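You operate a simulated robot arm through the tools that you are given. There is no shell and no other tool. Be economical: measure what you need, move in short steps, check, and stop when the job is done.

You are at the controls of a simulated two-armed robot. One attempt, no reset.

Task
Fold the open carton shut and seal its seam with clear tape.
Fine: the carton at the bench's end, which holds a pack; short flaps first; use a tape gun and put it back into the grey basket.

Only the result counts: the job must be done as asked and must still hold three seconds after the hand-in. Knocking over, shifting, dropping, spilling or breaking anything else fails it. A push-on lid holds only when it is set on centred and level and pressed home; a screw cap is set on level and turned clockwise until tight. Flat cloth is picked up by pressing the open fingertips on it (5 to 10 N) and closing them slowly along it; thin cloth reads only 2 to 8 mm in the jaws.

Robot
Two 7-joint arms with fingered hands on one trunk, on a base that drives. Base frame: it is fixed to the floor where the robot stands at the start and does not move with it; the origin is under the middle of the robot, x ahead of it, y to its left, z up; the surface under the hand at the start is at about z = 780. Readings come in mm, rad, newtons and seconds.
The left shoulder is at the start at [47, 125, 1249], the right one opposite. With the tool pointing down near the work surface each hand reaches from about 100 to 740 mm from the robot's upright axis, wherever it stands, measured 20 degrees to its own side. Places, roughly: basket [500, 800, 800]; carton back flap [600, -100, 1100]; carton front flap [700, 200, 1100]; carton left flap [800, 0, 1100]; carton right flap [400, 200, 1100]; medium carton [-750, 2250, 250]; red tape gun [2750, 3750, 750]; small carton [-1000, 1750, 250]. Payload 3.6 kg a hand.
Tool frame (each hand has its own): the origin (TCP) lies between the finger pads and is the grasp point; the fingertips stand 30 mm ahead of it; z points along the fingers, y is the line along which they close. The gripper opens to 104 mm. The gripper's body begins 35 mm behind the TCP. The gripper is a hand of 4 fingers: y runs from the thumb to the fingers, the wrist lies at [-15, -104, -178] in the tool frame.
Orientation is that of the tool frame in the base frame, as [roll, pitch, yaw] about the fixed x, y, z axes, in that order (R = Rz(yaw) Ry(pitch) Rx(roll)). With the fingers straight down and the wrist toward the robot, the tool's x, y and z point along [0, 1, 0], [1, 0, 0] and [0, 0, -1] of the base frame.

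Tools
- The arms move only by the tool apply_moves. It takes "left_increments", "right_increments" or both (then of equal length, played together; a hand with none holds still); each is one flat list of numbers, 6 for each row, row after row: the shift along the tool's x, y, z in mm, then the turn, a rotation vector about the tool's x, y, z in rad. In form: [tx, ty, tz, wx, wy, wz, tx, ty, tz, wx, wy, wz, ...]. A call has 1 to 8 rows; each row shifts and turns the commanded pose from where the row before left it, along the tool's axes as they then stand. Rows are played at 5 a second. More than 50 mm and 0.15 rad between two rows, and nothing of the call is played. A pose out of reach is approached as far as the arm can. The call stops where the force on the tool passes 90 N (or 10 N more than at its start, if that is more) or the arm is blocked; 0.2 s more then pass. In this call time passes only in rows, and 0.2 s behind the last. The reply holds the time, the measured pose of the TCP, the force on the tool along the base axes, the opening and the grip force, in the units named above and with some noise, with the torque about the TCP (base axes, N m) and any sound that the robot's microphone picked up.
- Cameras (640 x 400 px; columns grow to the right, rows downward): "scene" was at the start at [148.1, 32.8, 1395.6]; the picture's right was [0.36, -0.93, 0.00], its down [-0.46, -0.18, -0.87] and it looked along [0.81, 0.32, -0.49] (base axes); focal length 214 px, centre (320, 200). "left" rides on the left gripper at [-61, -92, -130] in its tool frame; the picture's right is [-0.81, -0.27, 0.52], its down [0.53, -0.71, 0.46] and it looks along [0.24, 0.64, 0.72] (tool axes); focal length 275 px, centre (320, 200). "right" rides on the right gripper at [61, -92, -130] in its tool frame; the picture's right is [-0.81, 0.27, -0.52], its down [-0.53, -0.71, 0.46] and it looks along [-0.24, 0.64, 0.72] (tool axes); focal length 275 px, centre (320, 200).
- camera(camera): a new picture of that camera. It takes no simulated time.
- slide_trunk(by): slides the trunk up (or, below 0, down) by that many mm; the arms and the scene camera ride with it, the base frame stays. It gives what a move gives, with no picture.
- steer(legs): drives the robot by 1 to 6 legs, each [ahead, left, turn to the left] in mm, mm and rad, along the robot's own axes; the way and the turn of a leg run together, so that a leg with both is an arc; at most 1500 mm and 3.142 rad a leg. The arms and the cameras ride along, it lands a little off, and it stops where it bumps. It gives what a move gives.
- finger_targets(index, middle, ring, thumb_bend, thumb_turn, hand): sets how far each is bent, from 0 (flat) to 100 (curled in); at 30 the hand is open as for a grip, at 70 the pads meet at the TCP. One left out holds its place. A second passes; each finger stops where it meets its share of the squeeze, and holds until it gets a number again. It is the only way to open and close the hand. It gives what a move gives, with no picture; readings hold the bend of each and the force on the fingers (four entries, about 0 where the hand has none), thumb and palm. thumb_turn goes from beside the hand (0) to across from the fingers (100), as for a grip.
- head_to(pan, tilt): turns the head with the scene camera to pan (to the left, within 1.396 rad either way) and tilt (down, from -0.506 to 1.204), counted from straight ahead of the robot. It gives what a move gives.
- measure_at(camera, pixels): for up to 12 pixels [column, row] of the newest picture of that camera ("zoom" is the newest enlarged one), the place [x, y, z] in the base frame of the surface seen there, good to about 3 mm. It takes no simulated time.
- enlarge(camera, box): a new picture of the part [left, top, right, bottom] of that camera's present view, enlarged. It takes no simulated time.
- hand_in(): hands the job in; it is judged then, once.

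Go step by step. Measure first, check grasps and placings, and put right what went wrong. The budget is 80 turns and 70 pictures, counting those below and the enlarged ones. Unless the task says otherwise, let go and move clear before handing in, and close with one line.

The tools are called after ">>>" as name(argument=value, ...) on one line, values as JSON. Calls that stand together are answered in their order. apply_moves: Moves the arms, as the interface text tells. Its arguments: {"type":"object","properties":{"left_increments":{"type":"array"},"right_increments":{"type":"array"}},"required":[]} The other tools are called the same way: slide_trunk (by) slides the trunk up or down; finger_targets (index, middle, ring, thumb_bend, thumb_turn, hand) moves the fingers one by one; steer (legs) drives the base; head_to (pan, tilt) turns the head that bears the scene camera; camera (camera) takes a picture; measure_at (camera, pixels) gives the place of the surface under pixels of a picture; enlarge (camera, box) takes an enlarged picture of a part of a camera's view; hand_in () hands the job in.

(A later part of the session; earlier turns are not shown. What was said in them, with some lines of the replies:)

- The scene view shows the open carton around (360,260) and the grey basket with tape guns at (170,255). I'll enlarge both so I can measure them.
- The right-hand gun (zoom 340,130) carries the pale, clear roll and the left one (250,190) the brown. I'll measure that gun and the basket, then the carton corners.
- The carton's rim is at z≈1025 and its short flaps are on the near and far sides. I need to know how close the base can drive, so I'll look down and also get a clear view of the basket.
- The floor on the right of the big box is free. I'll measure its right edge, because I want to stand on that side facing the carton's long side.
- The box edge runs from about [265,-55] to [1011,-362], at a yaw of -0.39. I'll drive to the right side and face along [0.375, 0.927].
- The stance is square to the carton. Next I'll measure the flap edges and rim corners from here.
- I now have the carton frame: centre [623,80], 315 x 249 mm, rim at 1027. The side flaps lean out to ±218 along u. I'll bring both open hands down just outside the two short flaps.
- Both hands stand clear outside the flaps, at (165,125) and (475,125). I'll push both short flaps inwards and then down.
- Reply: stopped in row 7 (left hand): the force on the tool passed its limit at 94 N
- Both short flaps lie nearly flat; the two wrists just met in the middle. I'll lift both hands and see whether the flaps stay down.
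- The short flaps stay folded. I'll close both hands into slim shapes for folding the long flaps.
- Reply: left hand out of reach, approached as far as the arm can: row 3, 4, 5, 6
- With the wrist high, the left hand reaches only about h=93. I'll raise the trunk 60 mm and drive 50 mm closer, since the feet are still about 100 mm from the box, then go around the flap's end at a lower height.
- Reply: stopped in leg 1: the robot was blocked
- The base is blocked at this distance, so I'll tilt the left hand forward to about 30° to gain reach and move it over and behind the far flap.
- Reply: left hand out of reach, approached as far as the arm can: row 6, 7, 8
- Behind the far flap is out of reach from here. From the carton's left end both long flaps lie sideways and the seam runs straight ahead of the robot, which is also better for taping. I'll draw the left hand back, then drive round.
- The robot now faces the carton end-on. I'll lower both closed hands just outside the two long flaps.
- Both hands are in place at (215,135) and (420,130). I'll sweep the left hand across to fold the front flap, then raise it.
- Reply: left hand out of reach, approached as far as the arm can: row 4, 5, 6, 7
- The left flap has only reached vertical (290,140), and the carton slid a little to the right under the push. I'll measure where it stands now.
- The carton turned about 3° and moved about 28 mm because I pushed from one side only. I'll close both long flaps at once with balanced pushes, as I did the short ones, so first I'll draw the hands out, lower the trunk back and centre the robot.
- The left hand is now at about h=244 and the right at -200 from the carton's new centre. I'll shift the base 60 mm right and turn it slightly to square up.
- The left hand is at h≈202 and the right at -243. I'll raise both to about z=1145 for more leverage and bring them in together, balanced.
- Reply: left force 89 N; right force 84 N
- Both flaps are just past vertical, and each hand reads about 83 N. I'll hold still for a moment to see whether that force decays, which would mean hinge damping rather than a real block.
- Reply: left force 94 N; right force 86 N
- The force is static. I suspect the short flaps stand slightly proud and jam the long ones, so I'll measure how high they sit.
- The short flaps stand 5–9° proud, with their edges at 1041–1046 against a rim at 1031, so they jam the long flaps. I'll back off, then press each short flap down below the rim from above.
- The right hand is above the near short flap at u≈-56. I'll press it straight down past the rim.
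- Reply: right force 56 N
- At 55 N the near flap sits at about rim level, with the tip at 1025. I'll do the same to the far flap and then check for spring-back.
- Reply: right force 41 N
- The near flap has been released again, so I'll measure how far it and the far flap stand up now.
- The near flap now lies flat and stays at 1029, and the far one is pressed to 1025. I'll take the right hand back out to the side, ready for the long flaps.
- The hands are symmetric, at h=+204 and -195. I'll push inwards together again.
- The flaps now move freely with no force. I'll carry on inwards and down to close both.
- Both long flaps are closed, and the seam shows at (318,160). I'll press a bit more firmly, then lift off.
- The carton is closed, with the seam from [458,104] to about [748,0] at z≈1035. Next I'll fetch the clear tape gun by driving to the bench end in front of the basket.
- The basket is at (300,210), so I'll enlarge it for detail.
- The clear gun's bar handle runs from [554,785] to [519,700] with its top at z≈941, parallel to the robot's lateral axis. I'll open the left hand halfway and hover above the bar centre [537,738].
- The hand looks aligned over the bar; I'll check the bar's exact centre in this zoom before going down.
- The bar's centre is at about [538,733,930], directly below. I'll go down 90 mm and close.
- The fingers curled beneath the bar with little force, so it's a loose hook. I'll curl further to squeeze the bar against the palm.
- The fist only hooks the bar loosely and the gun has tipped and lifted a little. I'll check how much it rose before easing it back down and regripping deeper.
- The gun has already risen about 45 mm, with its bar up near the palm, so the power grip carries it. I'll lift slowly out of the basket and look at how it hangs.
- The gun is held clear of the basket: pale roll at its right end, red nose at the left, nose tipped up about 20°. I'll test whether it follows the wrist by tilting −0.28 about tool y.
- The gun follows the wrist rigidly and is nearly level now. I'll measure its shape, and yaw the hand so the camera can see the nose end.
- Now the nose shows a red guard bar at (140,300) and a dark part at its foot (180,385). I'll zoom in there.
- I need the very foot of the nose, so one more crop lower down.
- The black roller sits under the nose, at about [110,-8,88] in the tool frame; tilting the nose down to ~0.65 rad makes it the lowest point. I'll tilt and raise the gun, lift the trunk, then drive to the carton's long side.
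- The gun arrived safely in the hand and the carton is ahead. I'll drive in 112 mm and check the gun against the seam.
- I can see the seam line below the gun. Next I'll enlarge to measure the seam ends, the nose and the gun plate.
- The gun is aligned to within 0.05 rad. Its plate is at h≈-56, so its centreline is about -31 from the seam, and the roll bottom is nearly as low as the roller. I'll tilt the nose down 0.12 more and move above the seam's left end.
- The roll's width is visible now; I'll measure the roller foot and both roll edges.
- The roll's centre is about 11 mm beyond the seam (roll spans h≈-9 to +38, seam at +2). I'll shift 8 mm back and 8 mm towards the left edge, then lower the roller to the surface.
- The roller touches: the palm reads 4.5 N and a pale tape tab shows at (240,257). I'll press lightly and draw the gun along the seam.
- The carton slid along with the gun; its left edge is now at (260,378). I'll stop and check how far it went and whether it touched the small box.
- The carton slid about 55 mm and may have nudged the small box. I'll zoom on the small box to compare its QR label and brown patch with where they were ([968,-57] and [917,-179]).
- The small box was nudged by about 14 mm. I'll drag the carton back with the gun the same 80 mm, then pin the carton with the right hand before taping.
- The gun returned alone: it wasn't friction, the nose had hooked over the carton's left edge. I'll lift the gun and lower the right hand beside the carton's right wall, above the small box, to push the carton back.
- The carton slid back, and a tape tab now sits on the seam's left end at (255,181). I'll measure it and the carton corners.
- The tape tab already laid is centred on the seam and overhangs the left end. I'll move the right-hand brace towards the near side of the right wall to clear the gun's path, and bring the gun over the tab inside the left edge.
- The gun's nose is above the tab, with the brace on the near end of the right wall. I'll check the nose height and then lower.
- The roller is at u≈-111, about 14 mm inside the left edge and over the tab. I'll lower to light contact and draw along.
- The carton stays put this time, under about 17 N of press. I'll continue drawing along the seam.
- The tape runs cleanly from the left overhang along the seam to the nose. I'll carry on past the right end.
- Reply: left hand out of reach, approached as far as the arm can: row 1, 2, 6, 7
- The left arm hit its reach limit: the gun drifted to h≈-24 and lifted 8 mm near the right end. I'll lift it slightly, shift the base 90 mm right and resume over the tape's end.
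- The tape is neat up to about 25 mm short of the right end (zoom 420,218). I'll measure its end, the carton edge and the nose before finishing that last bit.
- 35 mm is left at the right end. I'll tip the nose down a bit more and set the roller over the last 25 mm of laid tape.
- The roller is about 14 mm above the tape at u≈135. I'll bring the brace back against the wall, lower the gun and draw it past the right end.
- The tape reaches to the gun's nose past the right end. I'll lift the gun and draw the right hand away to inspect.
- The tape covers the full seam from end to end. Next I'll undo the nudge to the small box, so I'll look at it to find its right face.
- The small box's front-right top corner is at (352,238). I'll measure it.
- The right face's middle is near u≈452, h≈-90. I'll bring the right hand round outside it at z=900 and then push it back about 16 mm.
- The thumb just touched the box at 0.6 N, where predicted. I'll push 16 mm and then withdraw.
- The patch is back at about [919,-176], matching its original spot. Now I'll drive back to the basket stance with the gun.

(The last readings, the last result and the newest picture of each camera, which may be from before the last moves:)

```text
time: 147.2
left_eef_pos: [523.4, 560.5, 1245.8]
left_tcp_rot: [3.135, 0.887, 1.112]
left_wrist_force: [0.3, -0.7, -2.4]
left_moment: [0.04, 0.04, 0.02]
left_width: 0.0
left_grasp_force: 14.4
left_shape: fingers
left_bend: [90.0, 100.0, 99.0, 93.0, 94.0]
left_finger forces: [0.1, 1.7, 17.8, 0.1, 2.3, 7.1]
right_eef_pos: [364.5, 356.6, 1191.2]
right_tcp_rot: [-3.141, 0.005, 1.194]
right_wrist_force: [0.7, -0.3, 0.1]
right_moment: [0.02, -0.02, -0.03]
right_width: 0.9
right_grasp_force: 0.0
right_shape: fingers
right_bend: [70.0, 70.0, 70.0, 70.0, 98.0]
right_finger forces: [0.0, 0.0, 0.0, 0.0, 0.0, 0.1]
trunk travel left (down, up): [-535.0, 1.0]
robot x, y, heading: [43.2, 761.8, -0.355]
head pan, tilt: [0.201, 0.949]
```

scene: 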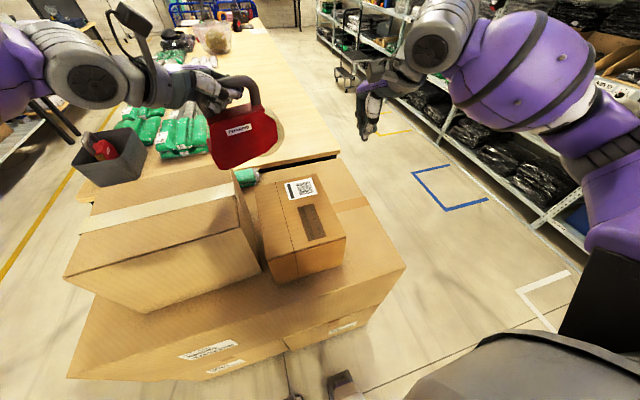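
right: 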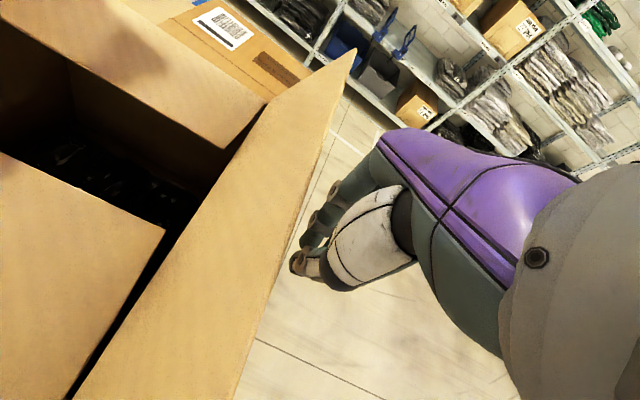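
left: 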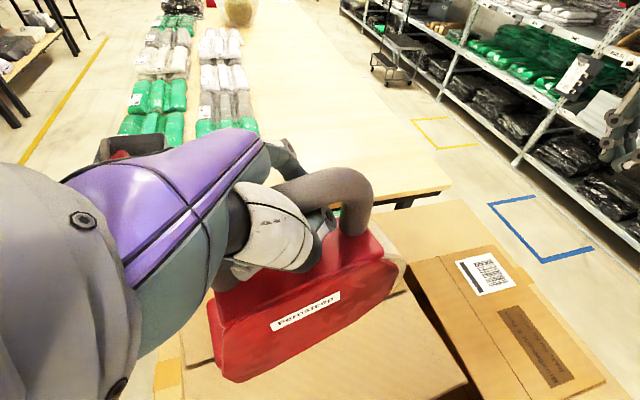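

The robot is at the bench end. I'll turn the gun parallel to its old slot and bring it above the right half of the basket.

>>> apply_moves(left_increments=[0, 0, 0, 0.062, 0.068, 0.05, 0, 0, 0, 0.062, 0.068, 0.05, 38.7, -16, -0.5, 0, 0, 0, 38.7, -16, -0.5, 0, 0, 0, 38.7, -16, -0.5, 0, 0, 0, 38.7, -16, -0.5, 0, 0, 0, 38.7, -16, -0.5, 0, 0, 0, 38.7, -16, -0.5, 0, 0, 0])

>>> enlarge(camera="scene", box=[210, 80, 410, 240])

```text
time: 148.9
left_eef_pos: [543.1, 757.4, 1088.9]
left_tcp_rot: [-3.132, 0.752, 0.966]
left_wrist_force: [0.1, 0.6, -2.6]
left_moment: [0.07, 0.02, 0.0]
left_width: 0.1
left_grasp_force: 12.7
left_shape: fingers
left_bend: [90.0, 100.0, 99.0, 94.0, 94.0]
left_finger forces: [0.0, 1.8, 15.4, 0.1, 1.7, 6.8]
right_eef_pos: [362.8, 358.9, 1191.6]
right_tcp_rot: [-3.141, 0.007, 1.193]
right_wrist_force: [-0.2, 0.1, 0.0]
right_moment: [-0.05, 0.0, -0.01]
right_width: 1.0
right_grasp_force: 0.0
right_shape: fingers
right_bend: [70.0, 70.0, 70.0, 70.0, 98.0]
right_finger forces: [0.0, 0.1, 0.0, 0.1, 0.0, 0.0]
trunk travel left (down, up): [-535.0, 1.0]
robot x, y, heading: [45.6, 758.4, -0.364]
head pan, tilt: [0.201, 0.949]
```

```text
2.50 times, centred on (310, 160) of scene
```

zoom: 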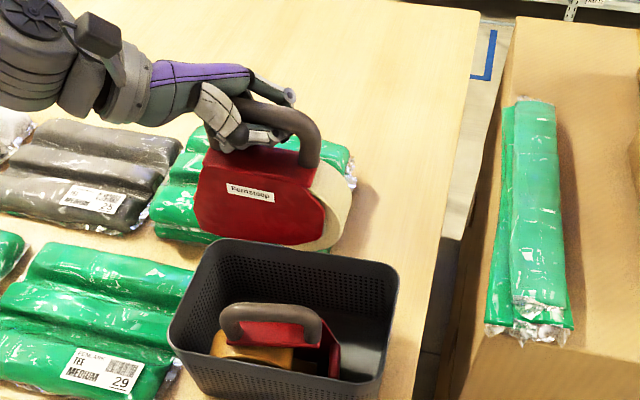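

The gun hovers over the basket, well aligned. I'll measure the gun's extents against the basket rim.

>>> measure_at(camera="zoom", pixels=[[203, 220], [270, 242], [325, 245], [345, 190], [310, 200], [224, 242], [396, 272], [172, 335], [372, 383], [250, 310], [350, 340], [325, 160]])

```text
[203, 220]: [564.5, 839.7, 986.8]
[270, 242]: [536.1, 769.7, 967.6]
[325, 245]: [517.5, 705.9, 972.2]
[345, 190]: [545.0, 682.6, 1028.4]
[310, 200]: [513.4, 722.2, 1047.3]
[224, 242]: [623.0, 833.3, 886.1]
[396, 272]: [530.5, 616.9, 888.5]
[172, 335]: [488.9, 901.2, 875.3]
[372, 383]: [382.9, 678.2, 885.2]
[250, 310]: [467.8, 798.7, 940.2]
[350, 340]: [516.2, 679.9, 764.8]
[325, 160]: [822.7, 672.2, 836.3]
```

The gun should shift about 20 mm back and 8 mm towards me to centre in its slot. I'll shift, then lower most of the way.

>>> apply_moves(left_increments=[-15.5, -3.5, 14.5, 0, 0, 0, 25.3, 0, 27, 0, 0, 0, 25.3, 0, 27, 0, 0, 0, 25.3, 0, 27, 0, 0, 0, 17, 0, 18.2, 0, 0, 0, 17, 0, 18.2, 0, 0, 0])

>>> enlarge(camera="scene", box=[210, 110, 370, 240])

```text
time: 150.3
left_eef_pos: [489.9, 761.8, 1047.9]
left_tcp_rot: [-3.131, 0.746, 0.968]
left_wrist_force: [0.2, -0.7, -3.3]
left_moment: [0.0, 0.01, 0.02]
left_width: 0.0
left_grasp_force: 12.5
left_shape: fingers
left_bend: [90.0, 100.0, 99.0, 94.0, 94.0]
left_finger forces: [0.1, 1.8, 13.9, 0.0, 1.6, 6.8]
left hand out of reach, approached as far as the arm can: row 2, 3, 4, 5, 6
right_eef_pos: [364.7, 356.6, 1191.9]
right_tcp_rot: [3.142, 0.006, 1.195]
right_wrist_force: [0.1, 0.2, 0.6]
right_moment: [0.01, -0.03, -0.01]
right_width: 1.0
right_grasp_force: 0.1
right_shape: fingers
right_bend: [70.0, 70.0, 70.0, 70.0, 98.0]
right_finger forces: [0.1, 0.1, 0.0, 0.1, 0.1, 0.1]
trunk travel left (down, up): [-535.0, 1.0]
robot x, y, heading: [44.6, 761.9, -0.36]
head pan, tilt: [0.201, 0.949]
```

```text
3.08 times, centred on (290, 175) of scene
```

zoom: 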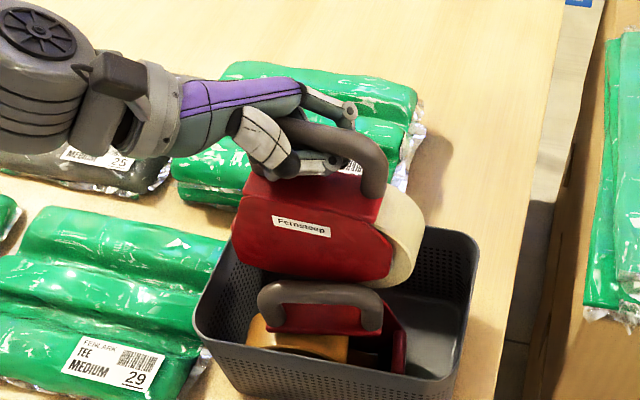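

The arm can't reach that low with the trunk raised. I'll restore the hover position and lower with the trunk instead.

>>> apply_moves(left_increments=[-9, 21.3, -13.5, 0, 0, 0, -9, 21.3, -13.5, 0, 0, 0])

>>> slide_trunk(by=-90)

```text
time: 150.9
left_eef_pos: [528.7, 740.8, 1079.6]
left_tcp_rot: [-3.13, 0.75, 0.967]
left_wrist_force: [-0.5, -0.7, -3.1]
left_moment: [-0.01, 0.04, 0.01]
left_width: 0.1
left_grasp_force: 11.4
left_shape: fingers
left_bend: [90.0, 100.0, 99.0, 94.0, 94.0]
left_finger forces: [0.0, 1.8, 13.5, 0.1, 1.5, 6.9]
right_eef_pos: [364.4, 357.3, 1191.5]
right_tcp_rot: [3.141, 0.006, 1.195]
right_wrist_force: [-0.6, -0.3, -0.9]
right_moment: [0.0, 0.03, -0.01]
right_width: 1.2
right_grasp_force: 0.0
right_shape: fingers
right_bend: [70.0, 70.0, 70.0, 70.0, 98.0]
right_finger forces: [0.0, 0.0, 0.0, 0.0, 0.0, 0.1]
trunk travel left (down, up): [-535.0, 1.0]
robot x, y, heading: [44.7, 763.1, -0.358]
head pan, tilt: [0.201, 0.949]
```

```text
time: 152.2
left_eef_pos: [529.0, 741.1, 991.3]
left_tcp_rot: [-3.133, 0.751, 0.964]
left_wrist_force: [0.3, 0.0, -3.0]
left_moment: [0.03, 0.03, -0.01]
left_width: 0.0
left_grasp_force: 11.4
left_shape: fingers
left_bend: [90.0, 100.0, 99.0, 94.0, 94.0]
left_finger forces: [0.1, 1.9, 13.1, 0.0, 1.5, 6.7]
right_eef_pos: [364.1, 356.4, 1101.7]
right_tcp_rot: [3.14, 0.007, 1.192]
right_wrist_force: [-0.5, 0.7, -0.2]
right_moment: [0.02, -0.03, 0.0]
right_width: 1.2
right_grasp_force: 0.0
right_shape: fingers
right_bend: [70.0, 70.0, 70.0, 70.0, 98.0]
right_finger forces: [0.0, 0.0, 0.0, 0.0, 0.1, 0.1]
trunk travel left (down, up): [-445.0, 91.0]
robot x, y, heading: [42.1, 763.6, -0.356]
head pan, tilt: [0.201, 0.949]
```

The gun's bottom is at about 867, just inside the rim, with no contact force. I'll check visually.

>>> enlarge(camera="scene", box=[210, 90, 370, 220])

>>> measure_at(camera="zoom", pixels=[[235, 250], [240, 200], [320, 230], [420, 210], [300, 275], [350, 275], [240, 230], [390, 215]])

```text
3.08 times, centred on (290, 155) of scene
```

zoom: 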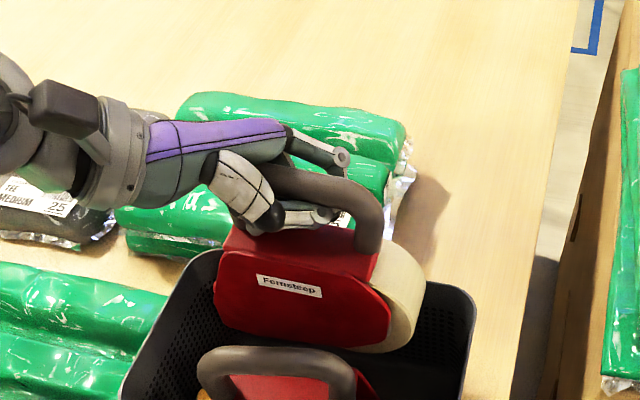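

```text
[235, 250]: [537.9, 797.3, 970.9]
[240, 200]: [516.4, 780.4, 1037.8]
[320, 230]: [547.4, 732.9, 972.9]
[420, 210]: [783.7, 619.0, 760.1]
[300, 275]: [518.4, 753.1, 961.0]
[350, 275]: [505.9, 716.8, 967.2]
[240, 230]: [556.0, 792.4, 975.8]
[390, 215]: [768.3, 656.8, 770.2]
```

The gun sits between the walls and clear of the brown one. I'll lower another 80 mm, then ease down.

>>> slide_trunk(by=-80)

>>> slide_trunk(by=-10)

```text
time: 153.4
left_eef_pos: [526.8, 740.9, 909.5]
left_tcp_rot: [-3.132, 0.751, 0.965]
left_wrist_force: [-0.4, 0.4, -3.1]
left_moment: [0.04, 0.07, -0.01]
left_width: 0.1
left_grasp_force: 11.8
left_shape: fingers
left_bend: [90.0, 100.0, 99.0, 94.0, 94.0]
left_finger forces: [0.0, 1.7, 12.6, 0.0, 1.5, 6.7]
right_eef_pos: [363.6, 355.9, 1021.8]
right_tcp_rot: [3.139, 0.008, 1.195]
right_wrist_force: [-0.9, 0.8, 0.5]
right_moment: [0.01, -0.02, -0.03]
right_width: 1.2
right_grasp_force: 0.1
right_shape: fingers
right_bend: [70.0, 70.0, 70.0, 70.0, 98.0]
right_finger forces: [0.1, 0.1, 0.0, 0.0, 0.1, 0.0]
trunk travel left (down, up): [-365.0, 171.0]
robot x, y, heading: [49.8, 758.3, -0.357]
head pan, tilt: [0.201, 0.949]
```

```text
time: 153.9
left_eef_pos: [528.3, 741.2, 901.6]
left_tcp_rot: [-3.137, 0.752, 0.962]
left_wrist_force: [2.6, 1.3, 6.8]
left_moment: [0.1, -0.16, 0.0]
left_width: 0.1
left_grasp_force: 15.7
left_shape: fingers
left_bend: [91.0, 100.0, 99.0, 94.0, 94.0]
left_finger forces: [0.0, 1.3, 18.7, 0.1, 1.0, 9.3]
right_eef_pos: [364.0, 356.3, 1011.5]
right_tcp_rot: [-3.14, 0.008, 1.193]
right_wrist_force: [0.6, -0.1, -0.3]
right_moment: [-0.01, 0.03, -0.03]
right_width: 0.9
right_grasp_force: 0.1
right_shape: fingers
right_bend: [70.0, 70.0, 70.0, 70.0, 98.0]
right_finger forces: [0.1, 0.0, 0.0, 0.0, 0.0, 0.0]
trunk travel left (down, up): [-355.0, 181.0]
robot x, y, heading: [41.6, 760.3, -0.359]
head pan, tilt: [0.201, 0.949]
5 turns are left
```

The gun rests on the basket floor (about 10 N up). I'll open the hand and back out slowly along the finger axis.

>>> finger_targets(hand="left", index=40, middle=40, ring=40, thumb_bend=40)

>>> apply_moves(left_increments=[0, 0, -12, 0, 0, 0, 0, 0, -12, 0, 0, 0, 0, 0, -15, 0, 0, 0, 0, 0, -15, 0, 0, 0, 0, 0, -20, 0, 0, 0, 0, 0, -20, 0, 0, 0])

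>>> enlarge(camera="scene", box=[190, 60, 390, 200])

```text
time: 154.9
left_eef_pos: [528.5, 741.3, 906.1]
left_tcp_rot: [3.131, 0.751, 0.952]
left_wrist_force: [3.5, 12.3, 49.1]
left_moment: [0.41, -0.08, -0.05]
left_width: 49.3
left_grasp_force: 35.2
left_shape: fingers
left_bend: [73.0, 83.0, 83.0, 41.0, 97.0]
left_finger forces: [21.9, 14.0, 28.8, 0.1, 1.4, 3.8]
right_eef_pos: [361.4, 357.7, 1012.1]
right_tcp_rot: [3.138, 0.009, 1.193]
right_wrist_force: [0.2, -0.7, 0.4]
right_moment: [-0.01, -0.05, 0.03]
right_width: 1.2
right_grasp_force: 0.0
right_shape: fingers
right_bend: [70.0, 70.0, 70.0, 70.0, 98.0]
right_finger forces: [0.1, 0.1, 0.1, 0.0, 0.1, 0.0]
trunk travel left (down, up): [-355.0, 181.0]
robot x, y, heading: [45.7, 759.5, -0.356]
head pan, tilt: [0.201, 0.949]
```

```text
time: 156.3
left_eef_pos: [565.0, 793.2, 970.3]
left_tcp_rot: [-3.129, 0.751, 0.967]
left_wrist_force: [0.2, 0.4, -0.3]
left_moment: [-0.01, 0.0, 0.02]
left_width: 77.3
left_grasp_force: 0.0
left_shape: fingers
left_bend: [40.0, 40.0, 40.0, 40.0, 97.0]
left_finger forces: [0.0, 0.0, 0.1, 0.0, 0.0, 0.0]
right_eef_pos: [363.3, 355.7, 1011.8]
right_tcp_rot: [-3.14, 0.007, 1.193]
right_wrist_force: [0.1, 0.3, -0.1]
right_moment: [-0.03, 0.03, 0.0]
right_width: 1.2
right_grasp_force: 0.1
right_shape: fingers
right_bend: [70.0, 70.0, 70.0, 70.0, 98.0]
right_finger forces: [0.1, 0.0, 0.0, 0.0, 0.0, 0.1]
trunk travel left (down, up): [-355.0, 181.0]
robot x, y, heading: [46.9, 763.6, -0.36]
head pan, tilt: [0.201, 0.949]
```

```text
2.86 times, centred on (290, 130) of scene
4 turns are left
```

zoom: 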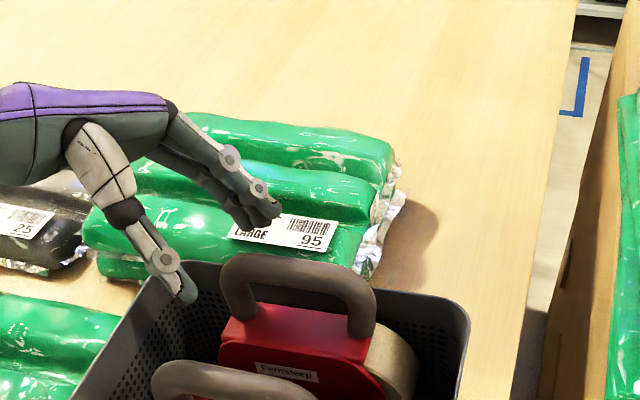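

The hand is free (0 N) and the clear gun stands upright in the basket. I'll raise both hands straight up with the trunk and take a last look.

>>> slide_trunk(by=170)

>>> camera(camera="scene")

```text
time: 158.3
left_eef_pos: [564.3, 794.0, 1138.0]
left_tcp_rot: [-3.13, 0.75, 0.966]
left_wrist_force: [1.1, -1.6, 0.1]
left_moment: [-0.02, 0.01, -0.01]
left_width: 77.8
left_grasp_force: 0.1
left_shape: fingers
left_bend: [40.0, 40.0, 40.0, 40.0, 97.0]
left_finger forces: [0.1, 0.1, 0.0, 0.0, 0.0, 0.0]
right_eef_pos: [365.2, 357.0, 1180.3]
right_tcp_rot: [-3.14, 0.008, 1.194]
right_wrist_force: [-0.4, -0.1, 0.6]
right_moment: [0.04, 0.03, -0.02]
right_width: 1.1
right_grasp_force: 0.1
right_shape: fingers
right_bend: [70.0, 70.0, 70.0, 70.0, 98.0]
right_finger forces: [0.1, 0.0, 0.0, 0.0, 0.0, 0.1]
trunk travel left (down, up): [-525.0, 11.0]
robot x, y, heading: [42.8, 757.8, -0.355]
head pan, tilt: [0.201, 0.949]
```

```text
1 pictures are left
3 turns are left
```

scene: 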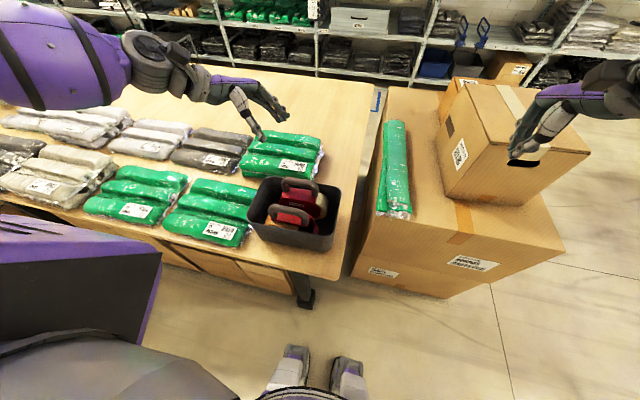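

The carton is closed and taped, both guns stand in the grey basket at (300,210), and the hands are clear, so I'm handing in.

>>> hand_in()

```text
The job is handed in.
```

The carton is folded shut, short flaps first, its seam is taped end to end with clear tape, and the gun is back in the grey basket. While taping, the gun's nose caught the carton's edge and dragged it into the small box beside it, moving that box about 15 mm. I pushed the box back to roughly where it had been. The carton itself ended up a few centimetres from where it started.
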